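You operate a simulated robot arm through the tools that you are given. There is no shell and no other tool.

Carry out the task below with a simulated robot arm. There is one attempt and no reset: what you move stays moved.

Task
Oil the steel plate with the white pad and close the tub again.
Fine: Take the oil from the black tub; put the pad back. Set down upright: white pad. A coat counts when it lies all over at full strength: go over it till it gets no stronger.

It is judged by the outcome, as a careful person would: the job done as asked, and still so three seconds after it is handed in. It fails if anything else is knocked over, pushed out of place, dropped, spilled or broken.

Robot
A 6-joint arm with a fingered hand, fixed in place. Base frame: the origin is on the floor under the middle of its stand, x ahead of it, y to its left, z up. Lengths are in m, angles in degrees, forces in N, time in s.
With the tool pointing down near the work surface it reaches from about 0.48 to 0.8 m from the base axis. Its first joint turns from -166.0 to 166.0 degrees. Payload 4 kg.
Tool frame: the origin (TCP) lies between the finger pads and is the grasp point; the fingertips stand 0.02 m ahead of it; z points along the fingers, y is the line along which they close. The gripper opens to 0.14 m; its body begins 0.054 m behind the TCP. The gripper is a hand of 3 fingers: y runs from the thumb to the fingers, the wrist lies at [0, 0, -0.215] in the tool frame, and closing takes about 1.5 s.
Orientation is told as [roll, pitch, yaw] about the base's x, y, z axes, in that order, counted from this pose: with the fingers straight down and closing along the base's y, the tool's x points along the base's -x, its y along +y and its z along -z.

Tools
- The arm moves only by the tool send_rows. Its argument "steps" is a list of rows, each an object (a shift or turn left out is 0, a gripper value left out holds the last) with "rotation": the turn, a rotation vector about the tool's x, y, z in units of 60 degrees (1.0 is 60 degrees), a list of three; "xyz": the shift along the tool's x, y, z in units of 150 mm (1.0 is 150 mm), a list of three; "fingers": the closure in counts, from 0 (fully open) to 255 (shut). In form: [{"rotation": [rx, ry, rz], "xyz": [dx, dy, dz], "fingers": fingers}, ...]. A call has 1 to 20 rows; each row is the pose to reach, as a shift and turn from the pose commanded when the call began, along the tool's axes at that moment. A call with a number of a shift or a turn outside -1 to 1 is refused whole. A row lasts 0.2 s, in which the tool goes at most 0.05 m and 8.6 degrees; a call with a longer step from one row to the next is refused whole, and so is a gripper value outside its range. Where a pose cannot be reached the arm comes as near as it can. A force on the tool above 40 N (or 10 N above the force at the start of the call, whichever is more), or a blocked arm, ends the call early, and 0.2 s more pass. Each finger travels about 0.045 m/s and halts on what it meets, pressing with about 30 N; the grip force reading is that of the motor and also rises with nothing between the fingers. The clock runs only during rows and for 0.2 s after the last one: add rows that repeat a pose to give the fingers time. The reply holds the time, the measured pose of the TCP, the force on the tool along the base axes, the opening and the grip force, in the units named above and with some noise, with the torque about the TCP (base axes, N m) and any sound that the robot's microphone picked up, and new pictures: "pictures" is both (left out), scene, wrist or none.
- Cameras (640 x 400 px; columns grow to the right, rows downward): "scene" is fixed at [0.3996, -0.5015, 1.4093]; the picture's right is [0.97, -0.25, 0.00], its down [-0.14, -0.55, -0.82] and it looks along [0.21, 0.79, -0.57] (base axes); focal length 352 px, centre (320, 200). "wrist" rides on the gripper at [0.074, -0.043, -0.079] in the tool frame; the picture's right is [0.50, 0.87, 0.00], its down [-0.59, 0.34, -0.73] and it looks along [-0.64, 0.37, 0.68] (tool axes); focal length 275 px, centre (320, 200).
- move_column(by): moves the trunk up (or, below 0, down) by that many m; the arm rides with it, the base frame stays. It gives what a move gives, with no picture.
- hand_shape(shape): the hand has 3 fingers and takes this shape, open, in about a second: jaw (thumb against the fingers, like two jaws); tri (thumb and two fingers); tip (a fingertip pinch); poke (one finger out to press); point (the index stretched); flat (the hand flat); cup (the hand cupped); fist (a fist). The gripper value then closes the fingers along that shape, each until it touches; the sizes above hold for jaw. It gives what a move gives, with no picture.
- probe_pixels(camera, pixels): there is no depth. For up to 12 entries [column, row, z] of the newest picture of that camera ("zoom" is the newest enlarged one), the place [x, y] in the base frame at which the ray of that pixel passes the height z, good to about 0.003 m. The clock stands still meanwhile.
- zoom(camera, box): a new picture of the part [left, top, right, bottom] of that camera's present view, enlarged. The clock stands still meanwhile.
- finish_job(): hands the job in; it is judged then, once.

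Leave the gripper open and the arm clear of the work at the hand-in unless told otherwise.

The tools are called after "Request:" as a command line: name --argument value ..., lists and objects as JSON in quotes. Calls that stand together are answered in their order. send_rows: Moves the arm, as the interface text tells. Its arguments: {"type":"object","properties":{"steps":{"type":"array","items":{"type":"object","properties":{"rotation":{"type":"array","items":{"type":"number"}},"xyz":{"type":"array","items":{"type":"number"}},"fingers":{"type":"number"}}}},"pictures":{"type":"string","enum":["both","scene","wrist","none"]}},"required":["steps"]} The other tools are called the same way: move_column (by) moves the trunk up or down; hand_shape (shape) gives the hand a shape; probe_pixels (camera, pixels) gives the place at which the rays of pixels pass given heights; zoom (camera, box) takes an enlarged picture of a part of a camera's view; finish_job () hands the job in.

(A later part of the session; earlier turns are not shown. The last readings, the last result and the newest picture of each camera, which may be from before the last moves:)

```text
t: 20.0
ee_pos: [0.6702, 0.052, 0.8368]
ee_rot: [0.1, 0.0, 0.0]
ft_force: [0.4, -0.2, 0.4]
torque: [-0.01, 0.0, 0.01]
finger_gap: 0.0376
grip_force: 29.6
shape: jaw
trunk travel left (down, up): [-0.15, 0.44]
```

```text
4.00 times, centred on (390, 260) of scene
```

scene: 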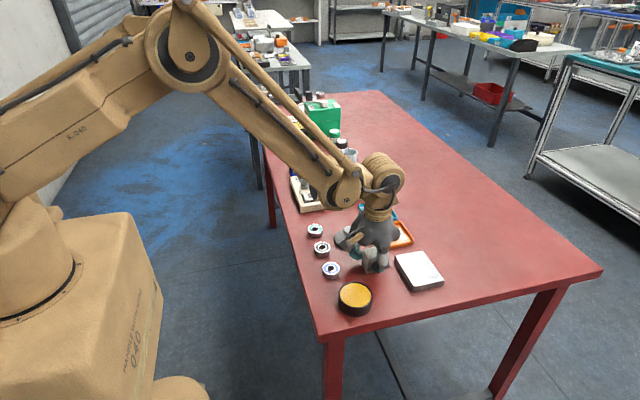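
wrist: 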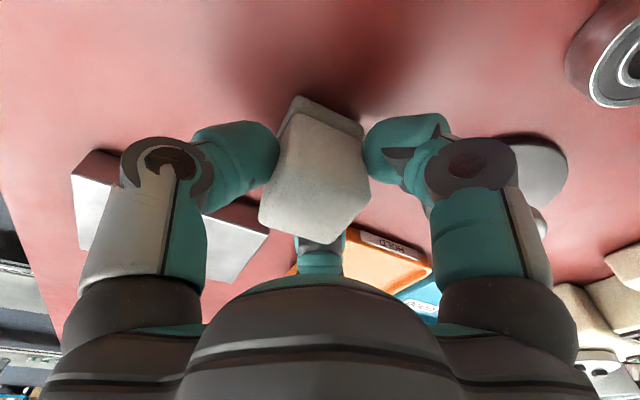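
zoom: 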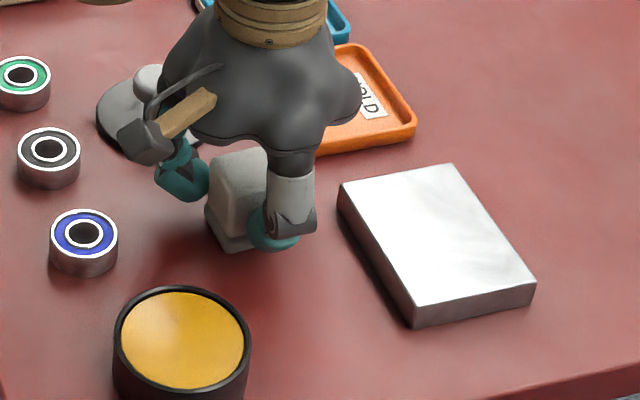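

The pad is held (gap 38 mm, 30 N). Before lifting I probe the open tub's oil surface ellipse, centre at zoom (182,340), and rim.

Request:
probe_pixels --camera "zoom" --pixels '[[182, 340, 0.823], [121, 340, 0.823], [243, 340, 0.823], [182, 291, 0.823], [182, 389, 0.823], [182, 340, 0.829], [182, 286, 0.829], [113, 338, 0.829], [251, 338, 0.829]]'

Request:
send_rows --steps '[{"xyz": [0, 0, -0.03]}, {"xyz": [0, 0, -0.1]}, {"xyz": [0, 0, -0.2]}, {"xyz": [0, 0, -0.3]}, {"xyz": [0, 0, -0.4]}, {"xyz": [0, 0, -0.4]}]' --pictures "both"

Request:
zoom --camera "scene" --box '[320, 210, 440, 320]'

```text
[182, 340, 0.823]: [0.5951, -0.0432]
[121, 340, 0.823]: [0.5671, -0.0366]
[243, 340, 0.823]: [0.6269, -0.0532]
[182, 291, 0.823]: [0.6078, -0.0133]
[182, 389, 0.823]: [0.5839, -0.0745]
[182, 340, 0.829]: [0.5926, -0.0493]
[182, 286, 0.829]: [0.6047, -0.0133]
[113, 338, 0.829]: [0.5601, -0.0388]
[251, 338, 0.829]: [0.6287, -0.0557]
```

```text
t: 21.4
ee_pos: [0.6715, 0.0506, 0.8968]
ee_rot: [0.0, -0.1, 0.0]
ft_force: [0.1, -0.8, -1.3]
torque: [0.0, 0.02, -0.01]
finger_gap: 0.0373
grip_force: 30.0
shape: jaw
trunk travel left (down, up): [-0.15, 0.44]
```

scene: 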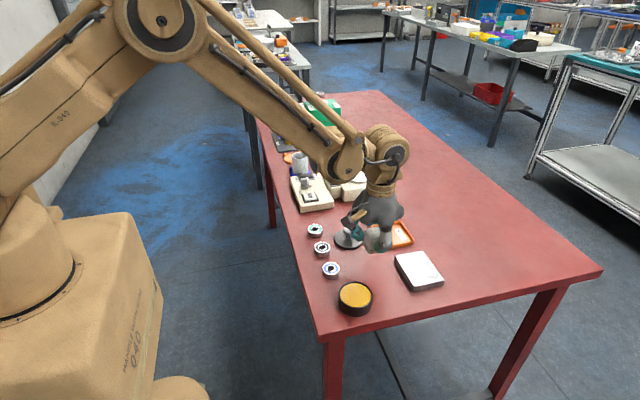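
wrist: 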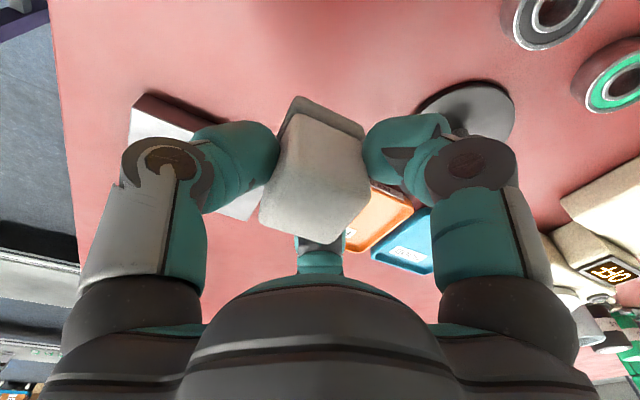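

```text
3.64 times, centred on (380, 265) of scene
```

zoom: 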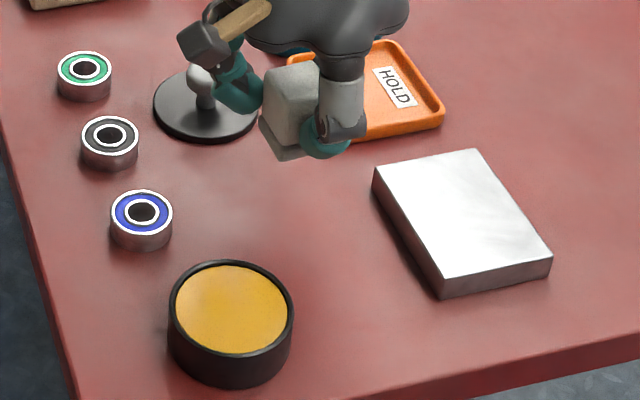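

The pad hangs level. I carry it over the tub centre (≈(0.595,−0.045)) and look.

Request:
send_rows --steps '[{"xyz": [0.12, -0.15, 0]}, {"xyz": [0.25, -0.31, 0]}, {"xyz": [0.37, -0.47, 0]}, {"xyz": [0.493, -0.631, 0]}, {"xyz": [0.493, -0.631, 0]}, {"xyz": [0.493, -0.631, 0]}]' --pictures "both"

Request:
zoom --camera "scene" --box '[310, 230, 410, 330]'

Request:
zoom --camera "wrist" --box '[200, 20, 440, 260]'

```text
t: 22.8
ee_pos: [0.5957, -0.0426, 0.8961]
ee_rot: [0.0, 0.0, 0.0]
ft_force: [-0.4, 0.5, -1.0]
torque: [-0.03, 0.01, -0.02]
finger_gap: 0.0374
grip_force: 29.6
shape: jaw
trunk travel left (down, up): [-0.15, 0.44]
```

scene: 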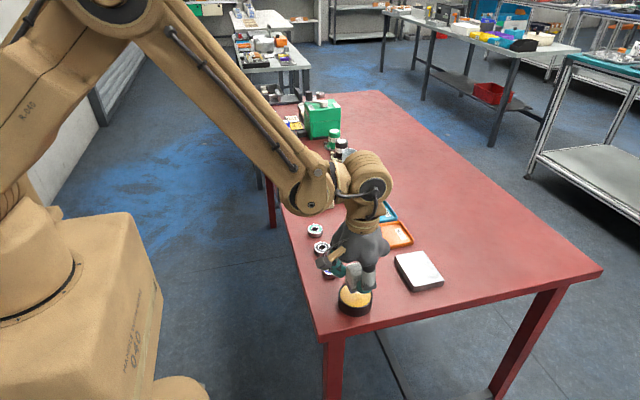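
wrist: 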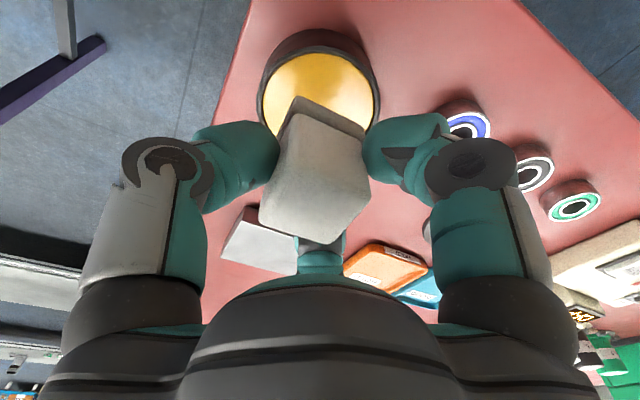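

```text
4.00 times, centred on (360, 280) of scene
```

zoom: 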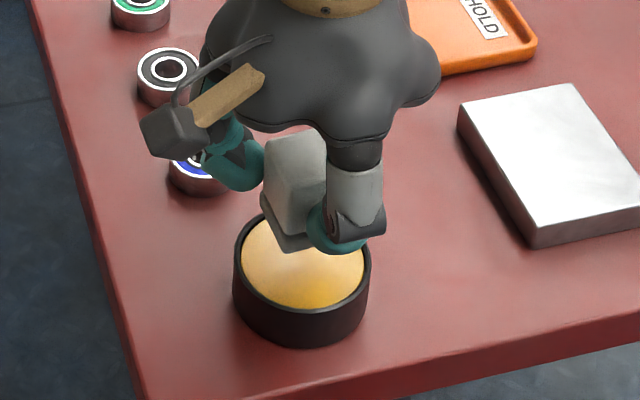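

```text
1.67 times, centred on (320, 140) of wrist
```

zoom: 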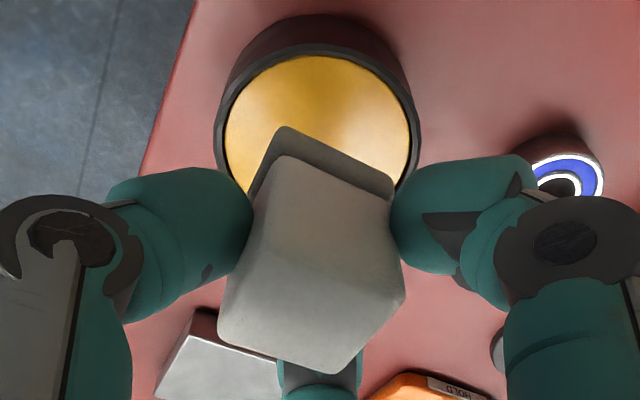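

I check alignment: pad base corners at zoom (282,128), (393,182) at z≈0.853 versus tub rim.

Request:
probe_pixels --camera "zoom" --pixels '[[280, 127, 0.853], [394, 182, 0.853], [247, 188, 0.853], [317, 57, 0.829], [222, 130, 0.829], [414, 130, 0.829], [317, 62, 0.823], [226, 130, 0.823], [409, 130, 0.823]]'

```text
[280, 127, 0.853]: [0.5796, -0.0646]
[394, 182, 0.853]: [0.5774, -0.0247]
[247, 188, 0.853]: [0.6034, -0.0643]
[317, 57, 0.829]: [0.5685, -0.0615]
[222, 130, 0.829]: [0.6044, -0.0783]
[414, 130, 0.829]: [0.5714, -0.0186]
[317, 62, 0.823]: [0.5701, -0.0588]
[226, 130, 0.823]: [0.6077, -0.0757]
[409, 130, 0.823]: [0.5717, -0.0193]
```

Both cameras together show the pad centred over the tub within ~1–2 mm. I lower to just above the oil.

Request:
send_rows --steps '[{"xyz": [0, 0, 0.06]}, {"xyz": [0, 0, 0.12]}, {"xyz": [0, 0, 0.15]}, {"xyz": [0, 0, 0.15]}]' --pictures "both"

Request:
zoom --camera "scene" --box '[320, 240, 400, 320]'

Request:
zoom --camera "wrist" --box '[200, 20, 440, 260]'

```text
t: 23.8
ee_pos: [0.5969, -0.0436, 0.8724]
ee_rot: [0.0, 0.0, 0.0]
ft_force: [-0.2, 0.4, -0.4]
torque: [-0.02, 0.03, -0.01]
finger_gap: 0.0374
grip_force: 29.9
shape: jaw
trunk travel left (down, up): [-0.15, 0.44]
```

scene: 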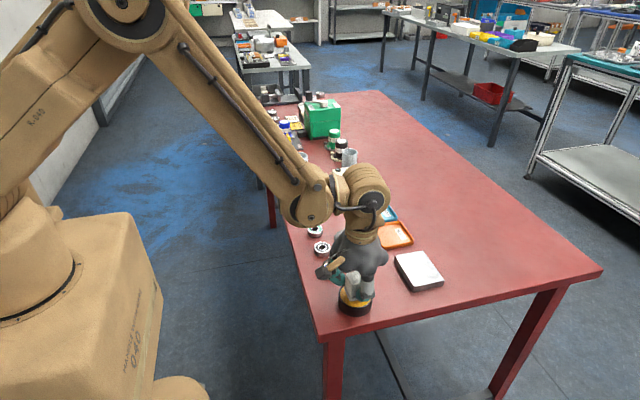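
wrist: 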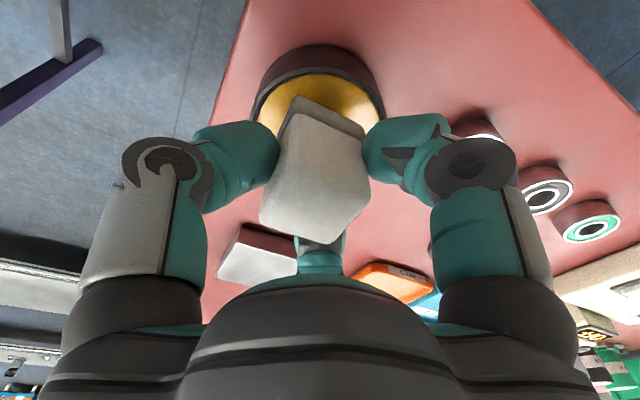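

```text
5.00 times, centred on (360, 280) of scene
```

zoom: 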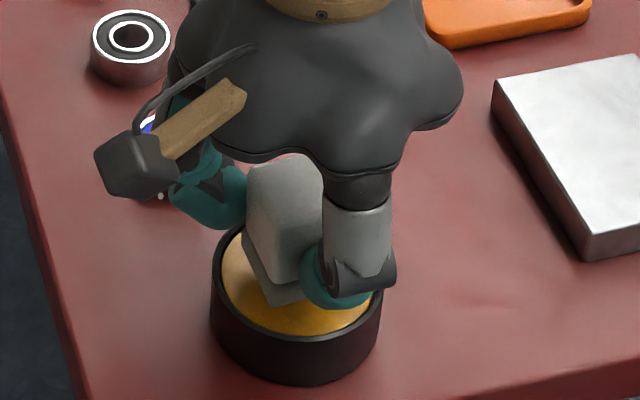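

```text
1.67 times, centred on (320, 140) of wrist
```

zoom: 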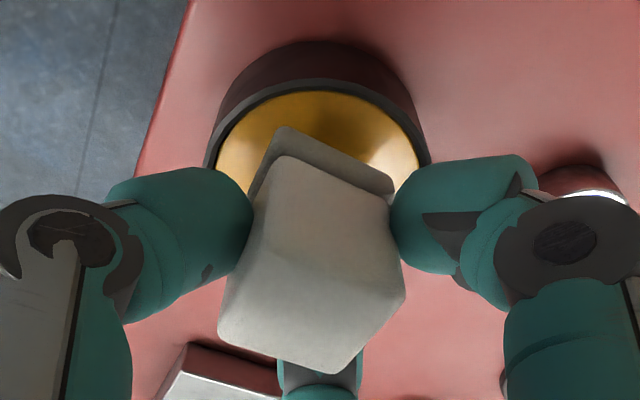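

Pad is just above the oil, well inside the rim. I lower 5 mm slowly.

Request:
send_rows --steps '[{"xyz": [0, 0, 0.01]}, {"xyz": [0, 0, 0.02]}, {"xyz": [0, 0, 0.033]}, {"xyz": [0, 0, 0.033]}]' --pictures "none"

```text
t: 24.8
ee_pos: [0.5951, -0.0446, 0.8686]
ee_rot: [0.0, 0.0, 0.0]
ft_force: [0.6, 0.3, -0.5]
torque: [-0.01, -0.03, -0.01]
finger_gap: 0.0371
grip_force: 29.7
shape: jaw
trunk travel left (down, up): [-0.15, 0.44]
```

No contact yet. Another 4 mm.

Request:
send_rows --steps '[{"xyz": [0, 0, 0.007]}, {"xyz": [0, 0, 0.014]}, {"xyz": [0, 0, 0.02]}, {"xyz": [0, 0, 0.027]}, {"xyz": [0, 0, 0.027]}]' --pictures "scene"

Request:
zoom --camera "scene" --box '[320, 240, 400, 320]'

```text
t: 26.0
ee_pos: [0.5952, -0.0438, 0.8639]
ee_rot: [0.1, 0.0, 0.0]
ft_force: [-0.8, -0.2, 0.0]
torque: [0.01, 0.02, 0.02]
finger_gap: 0.0373
grip_force: 29.9
shape: jaw
trunk travel left (down, up): [-0.15, 0.44]
```

scene: 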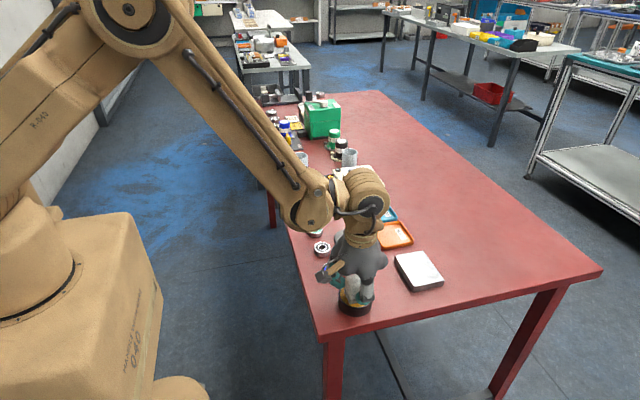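

```text
5.00 times, centred on (360, 280) of scene
```

zoom: 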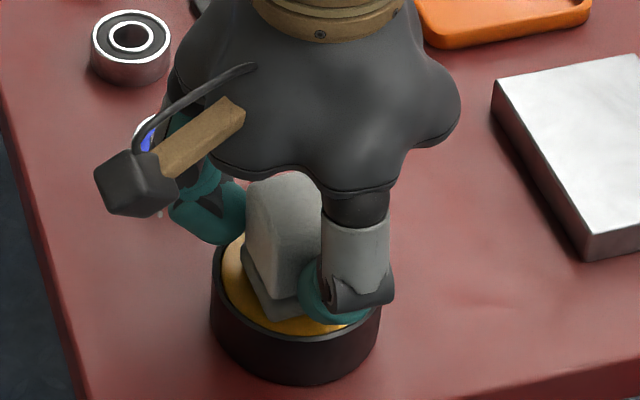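

Still no force reading. I look closely whether the pad base meets the oil.

Request:
zoom --camera "scene" --box '[340, 270, 380, 310]'

Request:
zoom --camera "wrist" --box '[260, 60, 380, 140]'

```text
10.00 times, centred on (360, 290) of scene
```

zoom: 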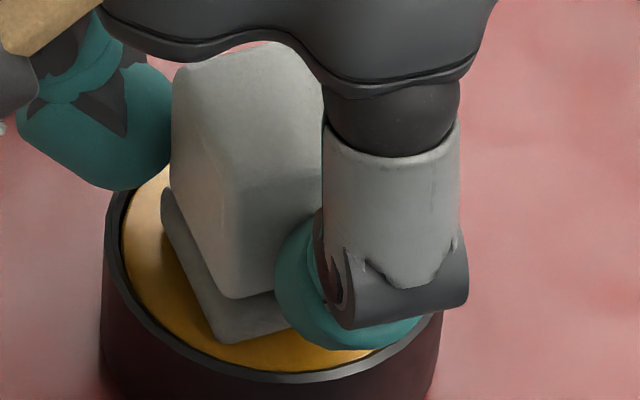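

```text
5.00 times, centred on (320, 100) of wrist
```

zoom: 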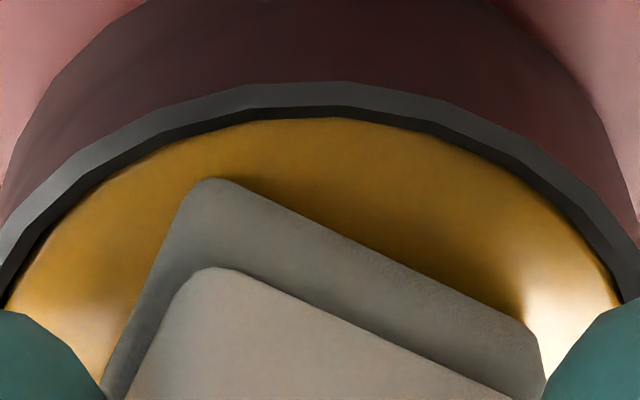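

It's at or a hair above the surface. I go down another 3 mm in fine steps.

Request:
send_rows --steps '[{"xyz": [0, 0, 0.005]}, {"xyz": [0, 0, 0.01]}, {"xyz": [0, 0, 0.015]}, {"xyz": [0, 0, 0.02]}, {"xyz": [0, 0, 0.02]}]' --pictures "none"

```text
t: 27.2
ee_pos: [0.5962, -0.044, 0.8632]
ee_rot: [0.0, -0.2, -0.1]
ft_force: [2.6, 0.3, 21.7]
torque: [-0.23, 0.17, 0.04]
finger_gap: 0.038
grip_force: 30.4
shape: jaw
trunk travel left (down, up): [-0.15, 0.44]
```

Contact at 21.7 N: the pad is pressed into the oil fill. I hold for a second, dab once more, then lift slightly to look.

Request:
send_rows --steps '[{"xyz": [0, 0, 0]}, {"xyz": [0, 0, 0]}, {"xyz": [0, 0, 0]}, {"xyz": [0, 0, 0]}, {"xyz": [0, 0, -0.03]}, {"xyz": [0, 0, -0.03]}, {"xyz": [0, 0, -0.005]}, {"xyz": [0, 0, 0]}, {"xyz": [0, 0, 0]}, {"xyz": [0, 0, 0]}, {"xyz": [0, 0, -0.03]}, {"xyz": [0, 0, -0.08]}, {"xyz": [0, 0, -0.15]}, {"xyz": [0, 0, -0.25]}, {"xyz": [0, 0, -0.25]}]' --pictures "both"

Request:
zoom --camera "scene" --box '[320, 240, 400, 320]'

Request:
zoom --camera "wrist" --box '[200, 20, 440, 260]'

```text
t: 30.4
ee_pos: [0.5965, -0.044, 0.899]
ee_rot: [0.0, 0.0, 0.0]
ft_force: [0.3, -1.0, 0.7]
torque: [0.0, 0.0, -0.04]
finger_gap: 0.0377
grip_force: 30.0
shape: jaw
trunk travel left (down, up): [-0.15, 0.44]
```

scene: 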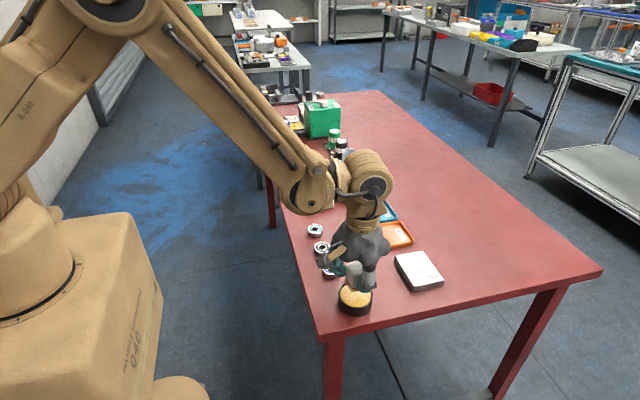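
wrist: 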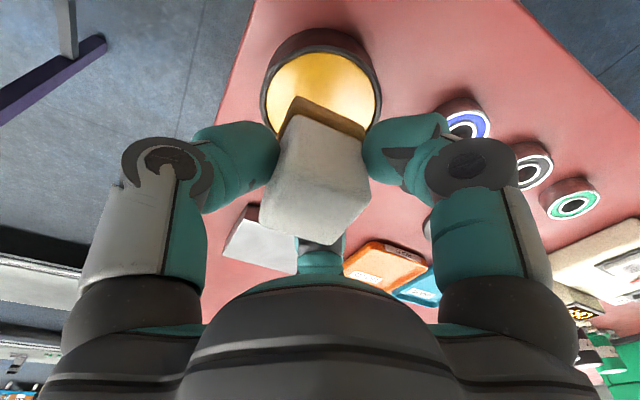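

```text
5.00 times, centred on (360, 280) of scene
```

zoom: 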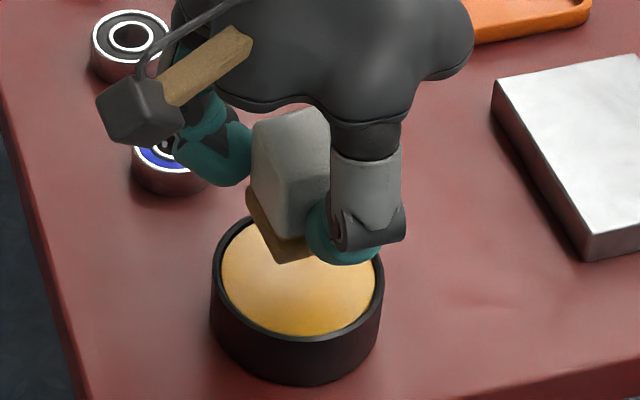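

```text
1.67 times, centred on (320, 140) of wrist
```

zoom: 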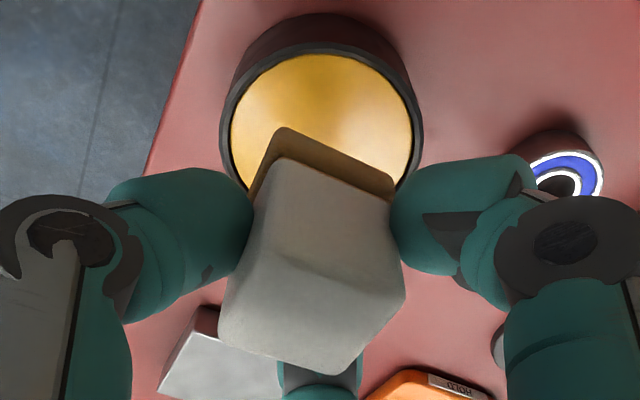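

The pad's base has turned golden-brown: it's loaded with oil. I carry it over toward the plate centre (0.769,0.003).

Request:
send_rows --steps '[{"xyz": [-0.2, 0.05, 0]}, {"xyz": [-0.45, 0.12, 0]}, {"xyz": [-0.7, 0.19, 0]}, {"xyz": [-0.9, 0.25, 0]}, {"xyz": [-0.9, 0.25, 0]}]' --pictures "none"

Request:
send_rows --steps '[{"xyz": [-0.15, 0.04, 0]}, {"xyz": [-0.253, 0.06, 0]}, {"xyz": [-0.253, 0.06, 0.08]}, {"xyz": [-0.253, 0.06, 0.16]}, {"xyz": [-0.253, 0.06, 0.16]}]' --pictures "both"

Request:
zoom --camera "scene" --box '[360, 220, 460, 310]'

Request:
zoom --camera "wrist" --box '[200, 20, 440, 260]'

```text
t: 31.6
ee_pos: [0.7296, -0.0067, 0.8985]
ee_rot: [0.0, 0.0, 0.0]
ft_force: [0.5, 0.3, -0.5]
torque: [0.0, -0.05, 0.0]
finger_gap: 0.0377
grip_force: 29.6
shape: jaw
trunk travel left (down, up): [-0.15, 0.44]
```

```text
t: 32.8
ee_pos: [0.7683, 0.0029, 0.8765]
ee_rot: [0.0, 0.0, 0.0]
ft_force: [-0.3, 0.7, -1.0]
torque: [0.02, 0.02, -0.02]
finger_gap: 0.0376
grip_force: 30.2
shape: jaw
trunk travel left (down, up): [-0.15, 0.44]
```

scene: 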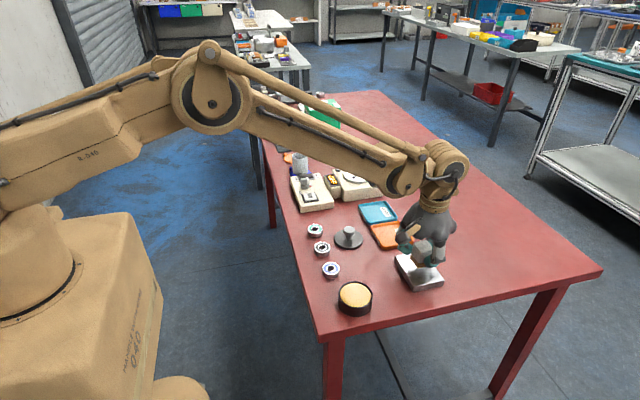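
wrist: 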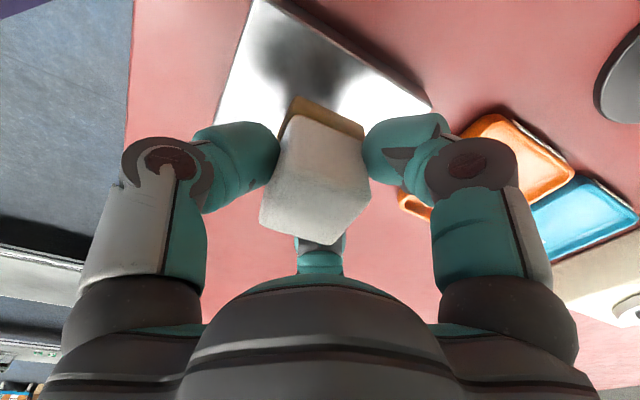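

```text
4.44 times, centred on (410, 265) of scene
```

zoom: 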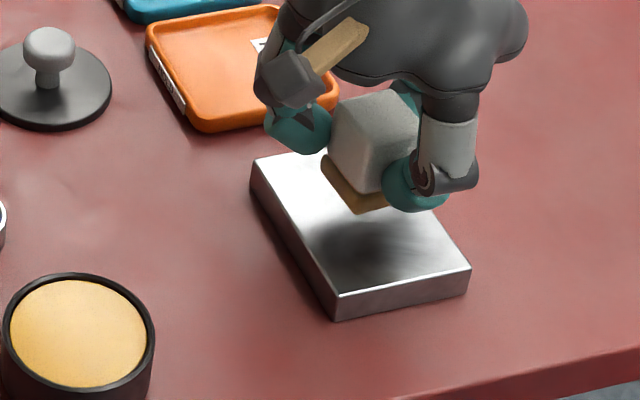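

```text
1.67 times, centred on (320, 140) of wrist
```

zoom: 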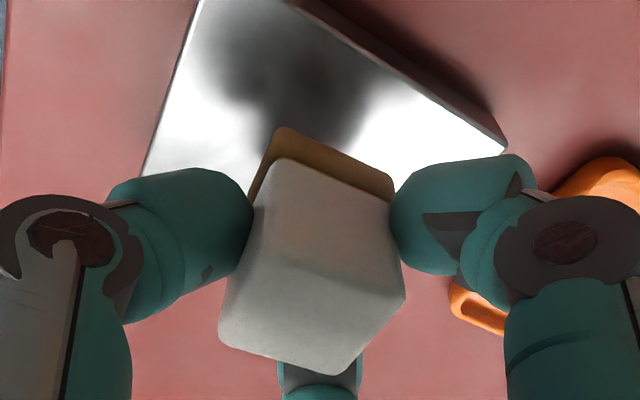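

The pad hovers over the plate. I lower toward contact (expected TCP ≈0.8555).

Request:
send_rows --steps '[{"xyz": [0, 0, 0.05]}, {"xyz": [0, 0, 0.1]}, {"xyz": [0, 0, 0.12]}, {"xyz": [0, 0, 0.12]}]' --pictures "none"

Request:
send_rows --steps '[{"xyz": [0, 0, 0.005]}, {"xyz": [0, 0, 0.01]}, {"xyz": [0, 0, 0.01]}]' --pictures "none"

```text
t: 33.8
ee_pos: [0.7671, 0.0036, 0.858]
ee_rot: [-0.1, 0.0, 0.0]
ft_force: [0.2, -0.4, -0.6]
torque: [0.0, 0.01, 0.0]
finger_gap: 0.0376
grip_force: 29.7
shape: jaw
trunk travel left (down, up): [-0.15, 0.44]
```

```text
t: 34.6
ee_pos: [0.7683, 0.0025, 0.8553]
ee_rot: [0.0, 0.1, 0.0]
ft_force: [0.3, 0.0, 0.4]
torque: [-0.03, -0.01, 0.0]
finger_gap: 0.0378
grip_force: 30.0
shape: jaw
trunk travel left (down, up): [-0.15, 0.44]
```

No contact yet. 1 mm steps with a reading after each.

Request:
send_rows --steps '[{"xyz": [0, 0, 0.006]}, {"xyz": [0, 0, 0.006]}]' --pictures "none"

Request:
send_rows --steps '[{"xyz": [0, 0, 0.006]}, {"xyz": [0, 0, 0.006]}]' --pictures "none"

```text
t: 35.2
ee_pos: [0.7691, 0.0027, 0.8551]
ee_rot: [0.0, 0.0, 0.0]
ft_force: [2.1, 0.4, 6.7]
torque: [-0.17, 0.08, 0.05]
finger_gap: 0.0379
grip_force: 30.4
shape: jaw
trunk travel left (down, up): [-0.15, 0.44]
```

```text
t: 35.8
ee_pos: [0.7683, 0.0027, 0.8542]
ee_rot: [0.1, 0.0, 0.1]
ft_force: [5.2, 0.4, 11.5]
torque: [-0.14, 0.1, 0.06]
finger_gap: 0.0378
grip_force: 29.8
shape: jaw
trunk travel left (down, up): [-0.15, 0.44]
```

Contact made at ~11 N. I make a first short stroke along +y and look at the effect on the plate.

Request:
send_rows --steps '[{"xyz": [0, 0.05, 0]}, {"xyz": [0, 0.1, 0]}, {"xyz": [0, 0.15, 0]}, {"xyz": [0, 0.2, 0]}, {"xyz": [0, 0.25, 0]}, {"xyz": [0, 0.2, 0]}, {"xyz": [0, 0.15, 0]}, {"xyz": [0, 0.1, 0]}, {"xyz": [0, 0.05, 0]}, {"xyz": [0, 0, 0]}, {"xyz": [0, -0.05, 0]}, {"xyz": [0, -0.1, 0]}, {"xyz": [0, -0.15, 0]}, {"xyz": [0, -0.2, 0]}, {"xyz": [0, -0.25, 0]}]' --pictures "both"

Request:
zoom --camera "scene" --box '[360, 220, 460, 310]'

Request:
zoom --camera "wrist" --box '[200, 20, 440, 260]'

```text
t: 39.0
ee_pos: [0.7675, -0.0354, 0.854]
ee_rot: [0.0, 0.0, 0.0]
ft_force: [-0.1, 3.0, 10.2]
torque: [-0.03, 0.17, -0.09]
finger_gap: 0.0379
grip_force: 30.1
shape: jaw
trunk travel left (down, up): [-0.15, 0.44]
```

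scene: 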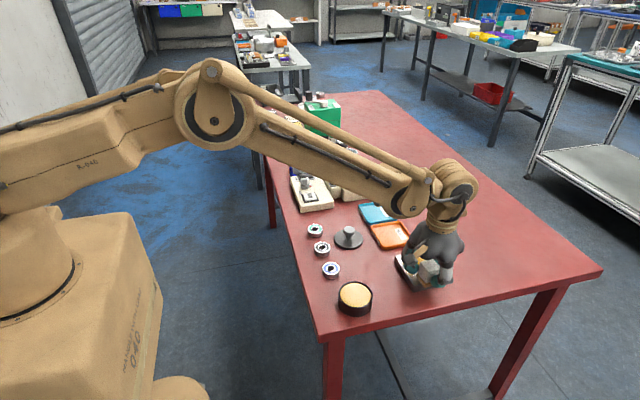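
wrist: 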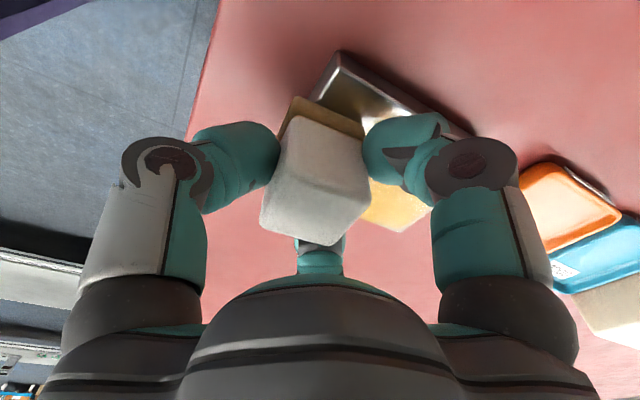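

```text
4.44 times, centred on (410, 265) of scene
```

zoom: 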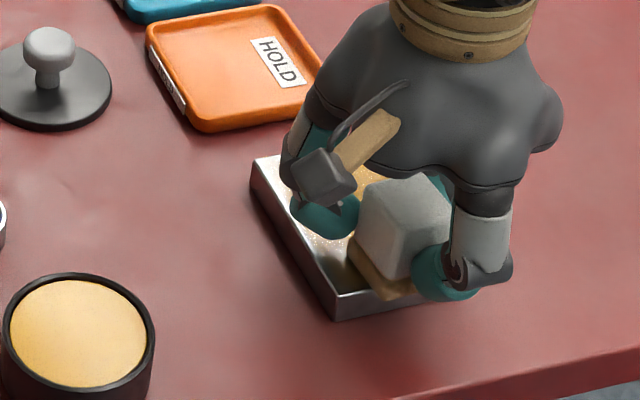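

```text
1.67 times, centred on (320, 140) of wrist
```

zoom: 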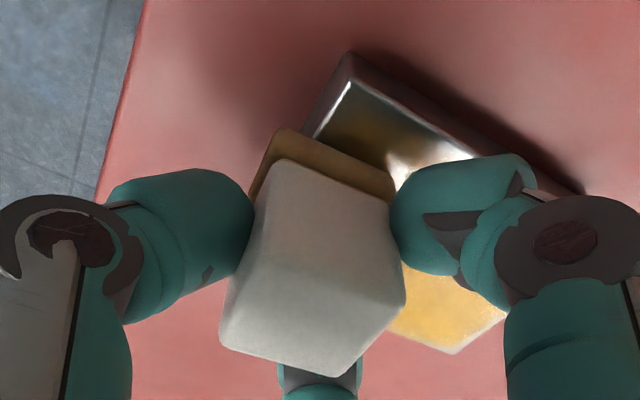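

The oil leaves a golden coat and the plate hasn't moved. I now sweep lanes systematically: lane x≈0.793 to +y, back along the middle lane.

Request:
send_rows --steps '[{"xyz": [-0.08, 0, 0]}, {"xyz": [-0.16, 0, 0]}, {"xyz": [-0.16, 0.065, 0]}, {"xyz": [-0.16, 0.13, 0]}, {"xyz": [-0.16, 0.195, 0]}, {"xyz": [-0.16, 0.26, 0]}, {"xyz": [-0.16, 0.325, 0]}, {"xyz": [-0.16, 0.39, 0]}, {"xyz": [-0.16, 0.455, 0]}, {"xyz": [-0.16, 0.51, 0]}, {"xyz": [-0.08, 0.51, 0]}, {"xyz": [0, 0.51, 0]}, {"xyz": [0.08, 0.51, 0]}, {"xyz": [0.16, 0.51, 0]}, {"xyz": [0.16, 0.445, 0]}, {"xyz": [0.16, 0.38, 0]}, {"xyz": [0.16, 0.315, 0]}, {"xyz": [0.16, 0.25, 0]}, {"xyz": [0.16, 0.185, 0]}, {"xyz": [0.16, 0.12, 0]}]' --pictures "scene"

Request:
zoom --camera "scene" --box '[360, 220, 460, 310]'

```text
t: 43.2
ee_pos: [0.7449, -0.0167, 0.8552]
ee_rot: [0.0, 0.0, 0.0]
ft_force: [0.2, 2.1, 6.9]
torque: [-0.1, 0.1, -0.07]
finger_gap: 0.0378
grip_force: 30.1
shape: jaw
trunk travel left (down, up): [-0.15, 0.44]
```

scene: 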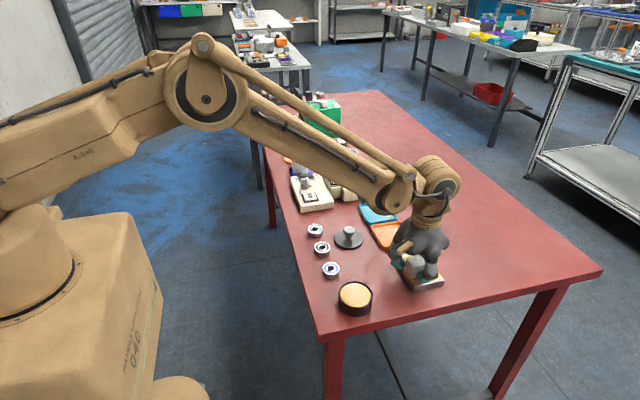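

```text
4.44 times, centred on (410, 265) of scene
```

zoom: 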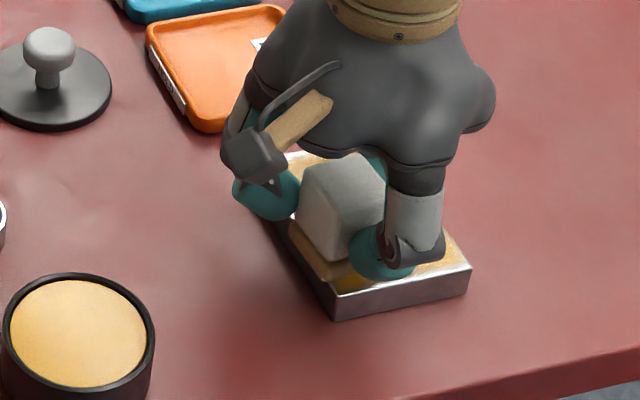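

Coat building up, plate still in place. I continue with finer overlapping lanes.

Request:
send_rows --steps '[{"xyz": [0, -0.065, 0]}, {"xyz": [0, -0.125, 0]}, {"xyz": [-0.1, -0.125, 0]}, {"xyz": [-0.1, -0.05, 0]}, {"xyz": [-0.1, 0.025, 0]}, {"xyz": [-0.1, 0.1, 0]}, {"xyz": [-0.1, 0.175, 0]}, {"xyz": [-0.1, 0.25, 0]}, {"xyz": [-0.1, 0.32, 0]}, {"xyz": [-0.1, 0.385, 0]}, {"xyz": [-0.22, 0.385, 0]}, {"xyz": [-0.22, 0.31, 0]}, {"xyz": [-0.22, 0.235, 0]}, {"xyz": [-0.22, 0.16, 0]}, {"xyz": [-0.22, 0.085, 0]}, {"xyz": [-0.22, 0.01, 0]}, {"xyz": [-0.22, -0.06, 0]}, {"xyz": [-0.22, -0.125, 0]}, {"xyz": [-0.32, -0.125, 0]}, {"xyz": [-0.32, -0.06, 0]}]' --pictures "none"

Request:
send_rows --steps '[{"xyz": [0, 0.07, 0]}, {"xyz": [0, 0.14, 0]}, {"xyz": [0, 0.21, 0]}, {"xyz": [0, 0.28, 0]}, {"xyz": [0, 0.35, 0]}, {"xyz": [0, 0.4, 0]}, {"xyz": [0, 0.445, 0]}, {"xyz": [0.1, 0.445, 0]}, {"xyz": [0.2, 0.445, 0]}, {"xyz": [0.32, 0.445, 0]}, {"xyz": [0.32, 0.44, -0.1]}, {"xyz": [0.32, 0.44, -0.3]}, {"xyz": [0.32, 0.44, -0.5]}, {"xyz": [0.5, 0.6, -0.6]}, {"xyz": [0.7, 0.7, -0.6]}, {"xyz": [0.8, 0.7, -0.6]}]' --pictures "both"

Request:
zoom --camera "scene" --box '[370, 230, 460, 300]'

```text
t: 47.4
ee_pos: [0.7918, -0.0272, 0.8545]
ee_rot: [0.0, 0.0, 0.0]
ft_force: [-0.1, -1.7, 3.9]
torque: [-0.11, 0.1, 0.0]
finger_gap: 0.0378
grip_force: 29.8
shape: jaw
trunk travel left (down, up): [-0.15, 0.44]
```

```text
t: 50.8
ee_pos: [0.6718, 0.0806, 0.9433]
ee_rot: [0.1, -0.1, -0.1]
ft_force: [-0.1, 0.5, -1.3]
torque: [-0.01, -0.02, 0.0]
finger_gap: 0.0378
grip_force: 30.7
shape: jaw
trunk travel left (down, up): [-0.15, 0.44]
```

scene: 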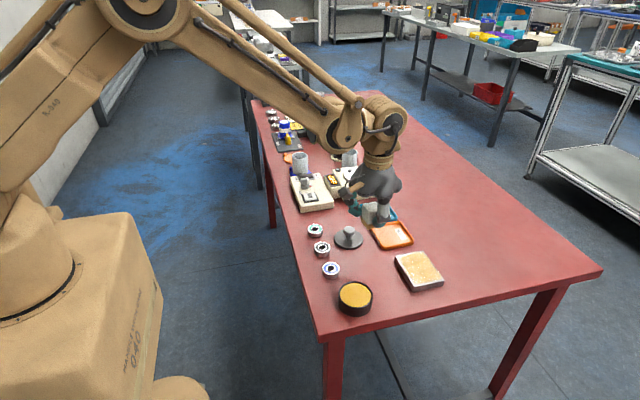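
wrist: 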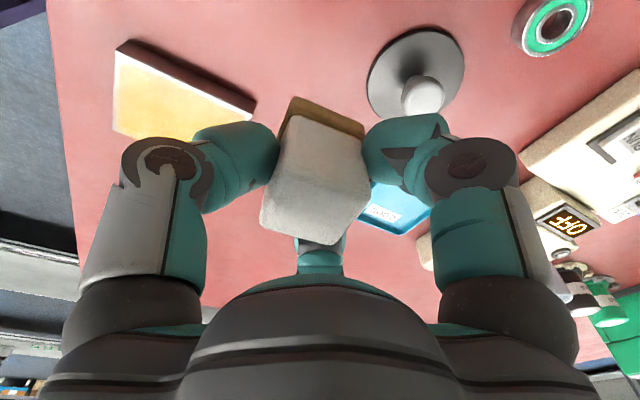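

```text
5.71 times, centred on (415, 265) of scene
```

zoom: 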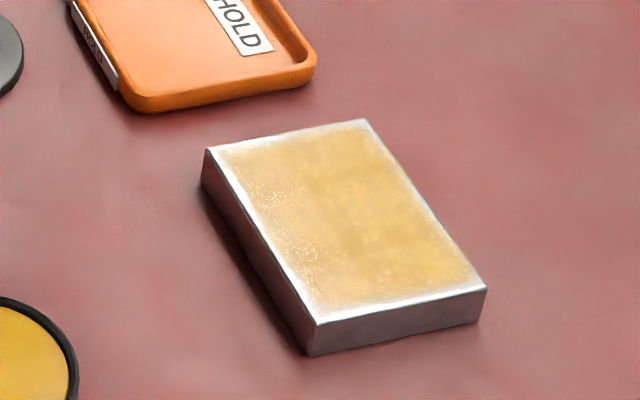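

The coat is visible but thin, with a weak rim along all edges. I zoom in further to see coverage.

Request:
zoom --camera "scene" --box '[392, 246, 446, 292]'

Request:
zoom --camera "wrist" --box '[90, 20, 270, 150]'

```text
8.70 times, centred on (419, 269) of scene
```

zoom: 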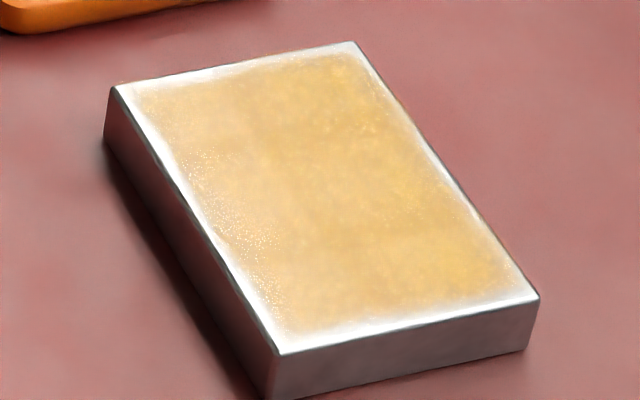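

```text
3.08 times, centred on (180, 85) of wrist
```

zoom: 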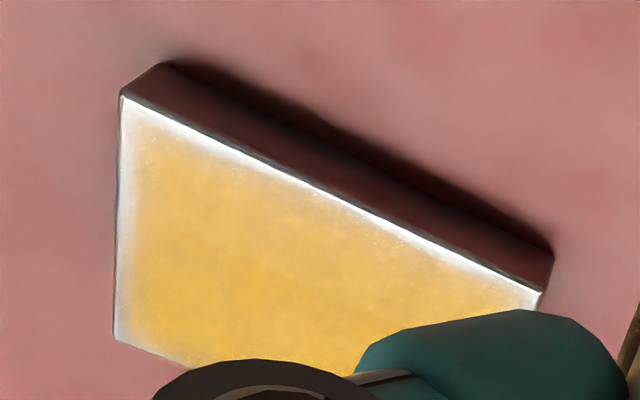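

The outer ~3 mm all round is bare and the coat is still light. I'll reload the pad with oil, then go over it again with the strokes reaching further past the edges. First back over the tub.

Request:
send_rows --steps '[{"xyz": [0.12, -0.2, 0]}, {"xyz": [0.25, -0.41, 0]}, {"xyz": [0.38, -0.62, 0]}, {"xyz": [0.513, -0.82, 0]}, {"xyz": [0.513, -0.82, 0.1]}, {"xyz": [0.513, -0.82, 0.25]}, {"xyz": [0.513, -0.82, 0.38]}, {"xyz": [0.513, -0.82, 0.46]}, {"xyz": [0.513, -0.82, 0.46]}]' --pictures "both"

Request:
zoom --camera "scene" --box '[320, 240, 400, 320]'

Request:
zoom --camera "wrist" --box '[200, 20, 440, 260]'

```text
t: 52.8
ee_pos: [0.5965, -0.0431, 0.8748]
ee_rot: [0.0, -0.1, 0.0]
ft_force: [-0.6, 1.2, -0.5]
torque: [-0.02, -0.01, 0.0]
finger_gap: 0.038
grip_force: 29.6
shape: jaw
trunk travel left (down, up): [-0.15, 0.44]
```

scene: 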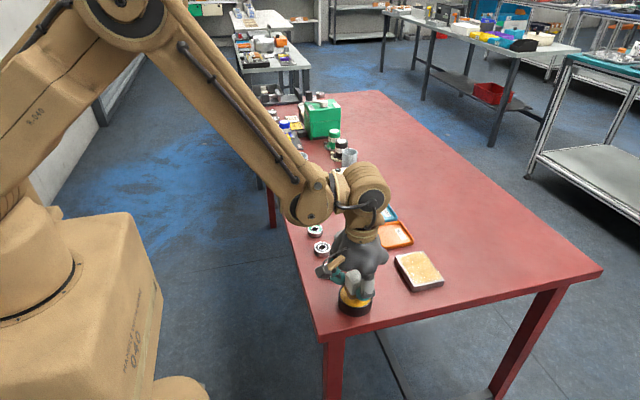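
wrist: 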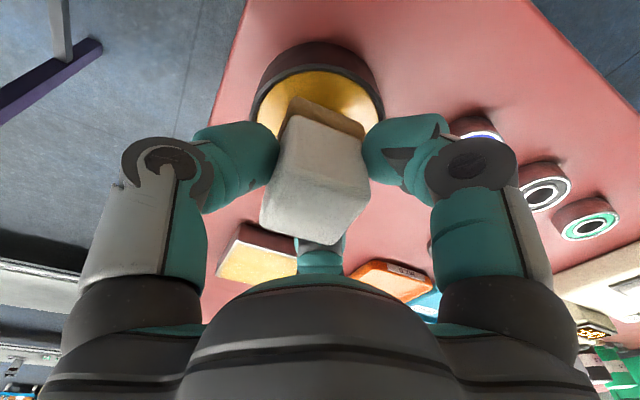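

```text
5.00 times, centred on (360, 280) of scene
```

zoom: 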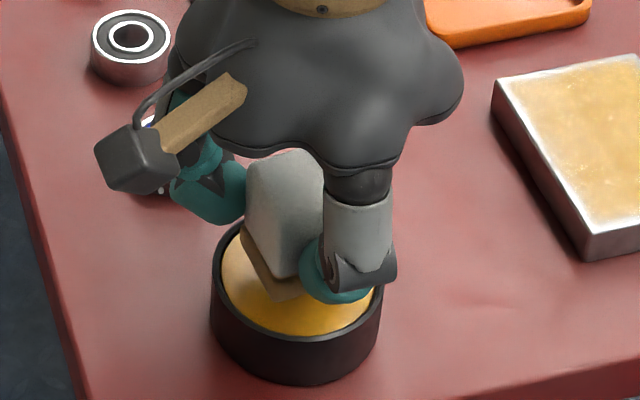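

```text
1.67 times, centred on (320, 140) of wrist
```

zoom: 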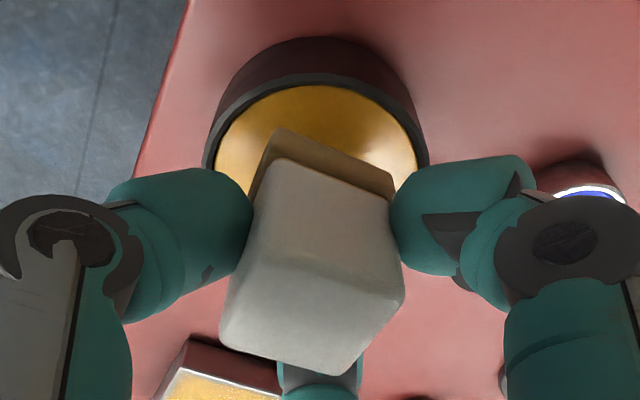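

The pad base has paled again, so a reload is right. I press it into the oil, hold, dab again and lift.

Request:
send_rows --steps '[{"xyz": [0, 0, 0.05]}, {"xyz": [0, 0, 0.07]}, {"xyz": [0, 0, 0.08]}, {"xyz": [0, 0, 0.088]}, {"xyz": [0, 0, 0.088]}, {"xyz": [0, 0, 0.088]}, {"xyz": [0, 0, 0.088]}, {"xyz": [0, 0, 0.088]}, {"xyz": [0, 0, 0.06]}, {"xyz": [0, 0, 0.06]}, {"xyz": [0, 0, 0.082]}, {"xyz": [0, 0, 0.088]}, {"xyz": [0, 0, 0.088]}, {"xyz": [0, 0, 0.088]}, {"xyz": [0, 0, 0.088]}, {"xyz": [0, 0, 0.06]}, {"xyz": [0, 0, 0]}, {"xyz": [0, 0, -0.1]}, {"xyz": [0, 0, -0.162]}]' --pictures "scene"

Request:
zoom --camera "scene" --box '[320, 240, 400, 320]'

```text
t: 56.8
ee_pos: [0.5947, -0.0445, 0.8985]
ee_rot: [-0.1, 0.1, 0.0]
ft_force: [-0.2, -0.1, -0.5]
torque: [-0.01, 0.0, -0.01]
finger_gap: 0.0363
grip_force: 30.4
shape: jaw
trunk travel left (down, up): [-0.15, 0.44]
```

scene: 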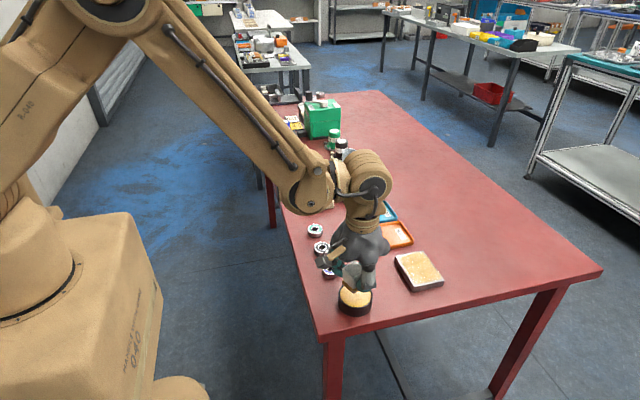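

```text
5.00 times, centred on (360, 280) of scene
```

zoom: 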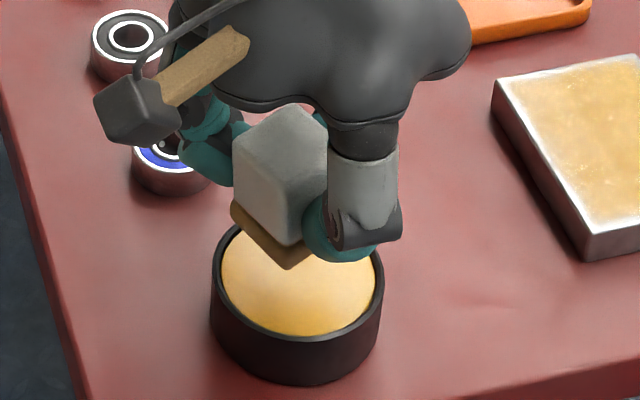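

The gap changed and the pad seems to have turned a little in the grip. I check with the wrist camera.

Request:
zoom --camera "wrist" --box '[200, 20, 440, 260]'

Request:
zoom --camera "scene" --box '[340, 260, 380, 300]'

```text
1.67 times, centred on (320, 140) of wrist
```

zoom: 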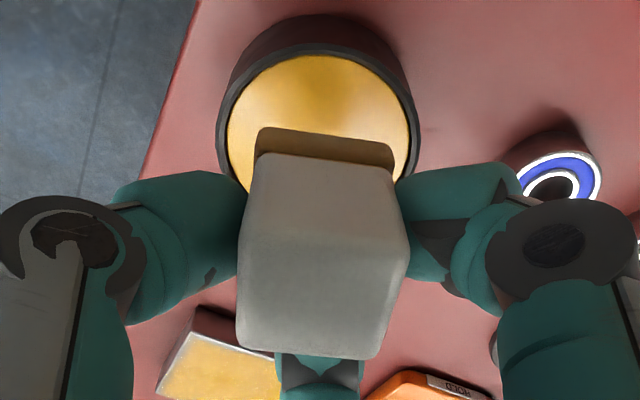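

```text
10.00 times, centred on (360, 280) of scene
```

zoom: 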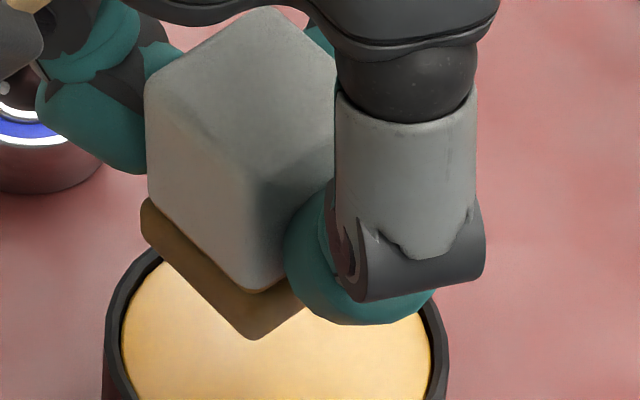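

The pad turned about the vertical in the grip but stays level. I measure its new angle by probing the top-face corners in the wrist view.

Request:
zoom --camera "wrist" --box '[260, 80, 380, 260]'

```text
2.22 times, centred on (320, 170) of wrist
```

zoom: 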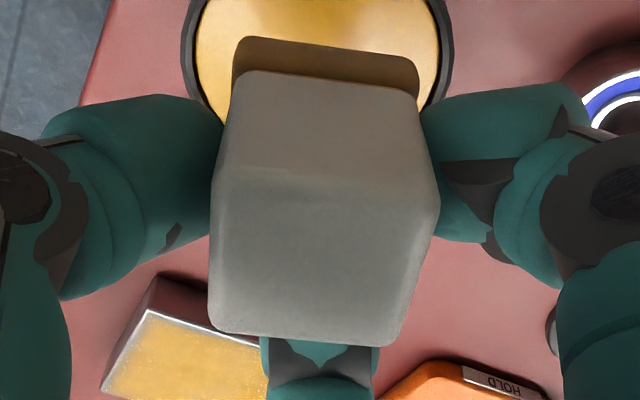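

Probing those corners now.

Request:
probe_pixels --camera "zoom" --pixels '[[219, 168, 0.902], [438, 202, 0.902], [393, 345, 0.902], [211, 326, 0.902], [238, 40, 0.856], [415, 60, 0.856], [233, 80, 0.856], [419, 88, 0.856]]'

```text
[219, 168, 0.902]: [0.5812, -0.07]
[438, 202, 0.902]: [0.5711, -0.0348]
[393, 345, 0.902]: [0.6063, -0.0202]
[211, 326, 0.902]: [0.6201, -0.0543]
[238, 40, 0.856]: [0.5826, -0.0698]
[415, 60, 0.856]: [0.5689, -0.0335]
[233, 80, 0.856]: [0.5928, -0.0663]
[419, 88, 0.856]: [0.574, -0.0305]
```

Pad has yawed ≈+20° in the grip, still centred ((0.595,−0.045)) and level. That's fine for wiping; I'll correct it on put-back. I carry it back above the plate.

Request:
send_rows --steps '[{"xyz": [-0.2, 0.05, 0]}, {"xyz": [-0.45, 0.12, 0]}, {"xyz": [-0.7, 0.19, 0]}, {"xyz": [-0.9, 0.25, 0]}, {"xyz": [-0.9, 0.25, 0]}]' --pictures "none"

Request:
send_rows --steps '[{"xyz": [-0.15, 0.04, 0]}, {"xyz": [-0.253, 0.06, 0.08]}, {"xyz": [-0.253, 0.06, 0.2]}, {"xyz": [-0.253, 0.06, 0.27]}, {"xyz": [-0.253, 0.06, 0.285]}, {"xyz": [-0.253, 0.06, 0.285]}]' --pictures "none"

Request:
send_rows --steps '[{"xyz": [0, 0, 0.006]}, {"xyz": [0, 0, 0.012]}, {"xyz": [0, 0, 0.012]}]' --pictures "scene"

```text
t: 58.0
ee_pos: [0.7318, -0.0078, 0.8994]
ee_rot: [0.0, 0.0, 0.1]
ft_force: [0.1, 0.5, -0.7]
torque: [0.0, -0.01, 0.01]
finger_gap: 0.0362
grip_force: 29.9
shape: jaw
trunk travel left (down, up): [-0.15, 0.44]
```

```text
t: 59.4
ee_pos: [0.7694, 0.0022, 0.8562]
ee_rot: [0.0, -0.1, 0.0]
ft_force: [0.4, 0.2, -0.9]
torque: [0.02, 0.04, -0.01]
finger_gap: 0.0362
grip_force: 30.3
shape: jaw
trunk travel left (down, up): [-0.15, 0.44]
```

```text
t: 60.2
ee_pos: [0.7691, 0.0021, 0.8538]
ee_rot: [0.0, 0.0, 0.1]
ft_force: [0.9, 0.6, 4.8]
torque: [-0.07, 0.06, 0.0]
finger_gap: 0.0359
grip_force: 30.5
shape: jaw
trunk travel left (down, up): [-0.15, 0.44]
```

scene: 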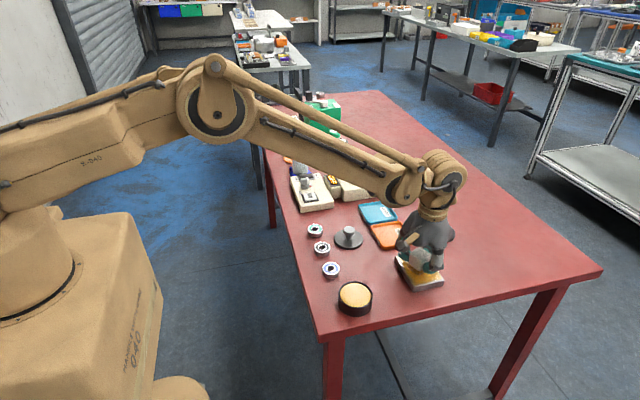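

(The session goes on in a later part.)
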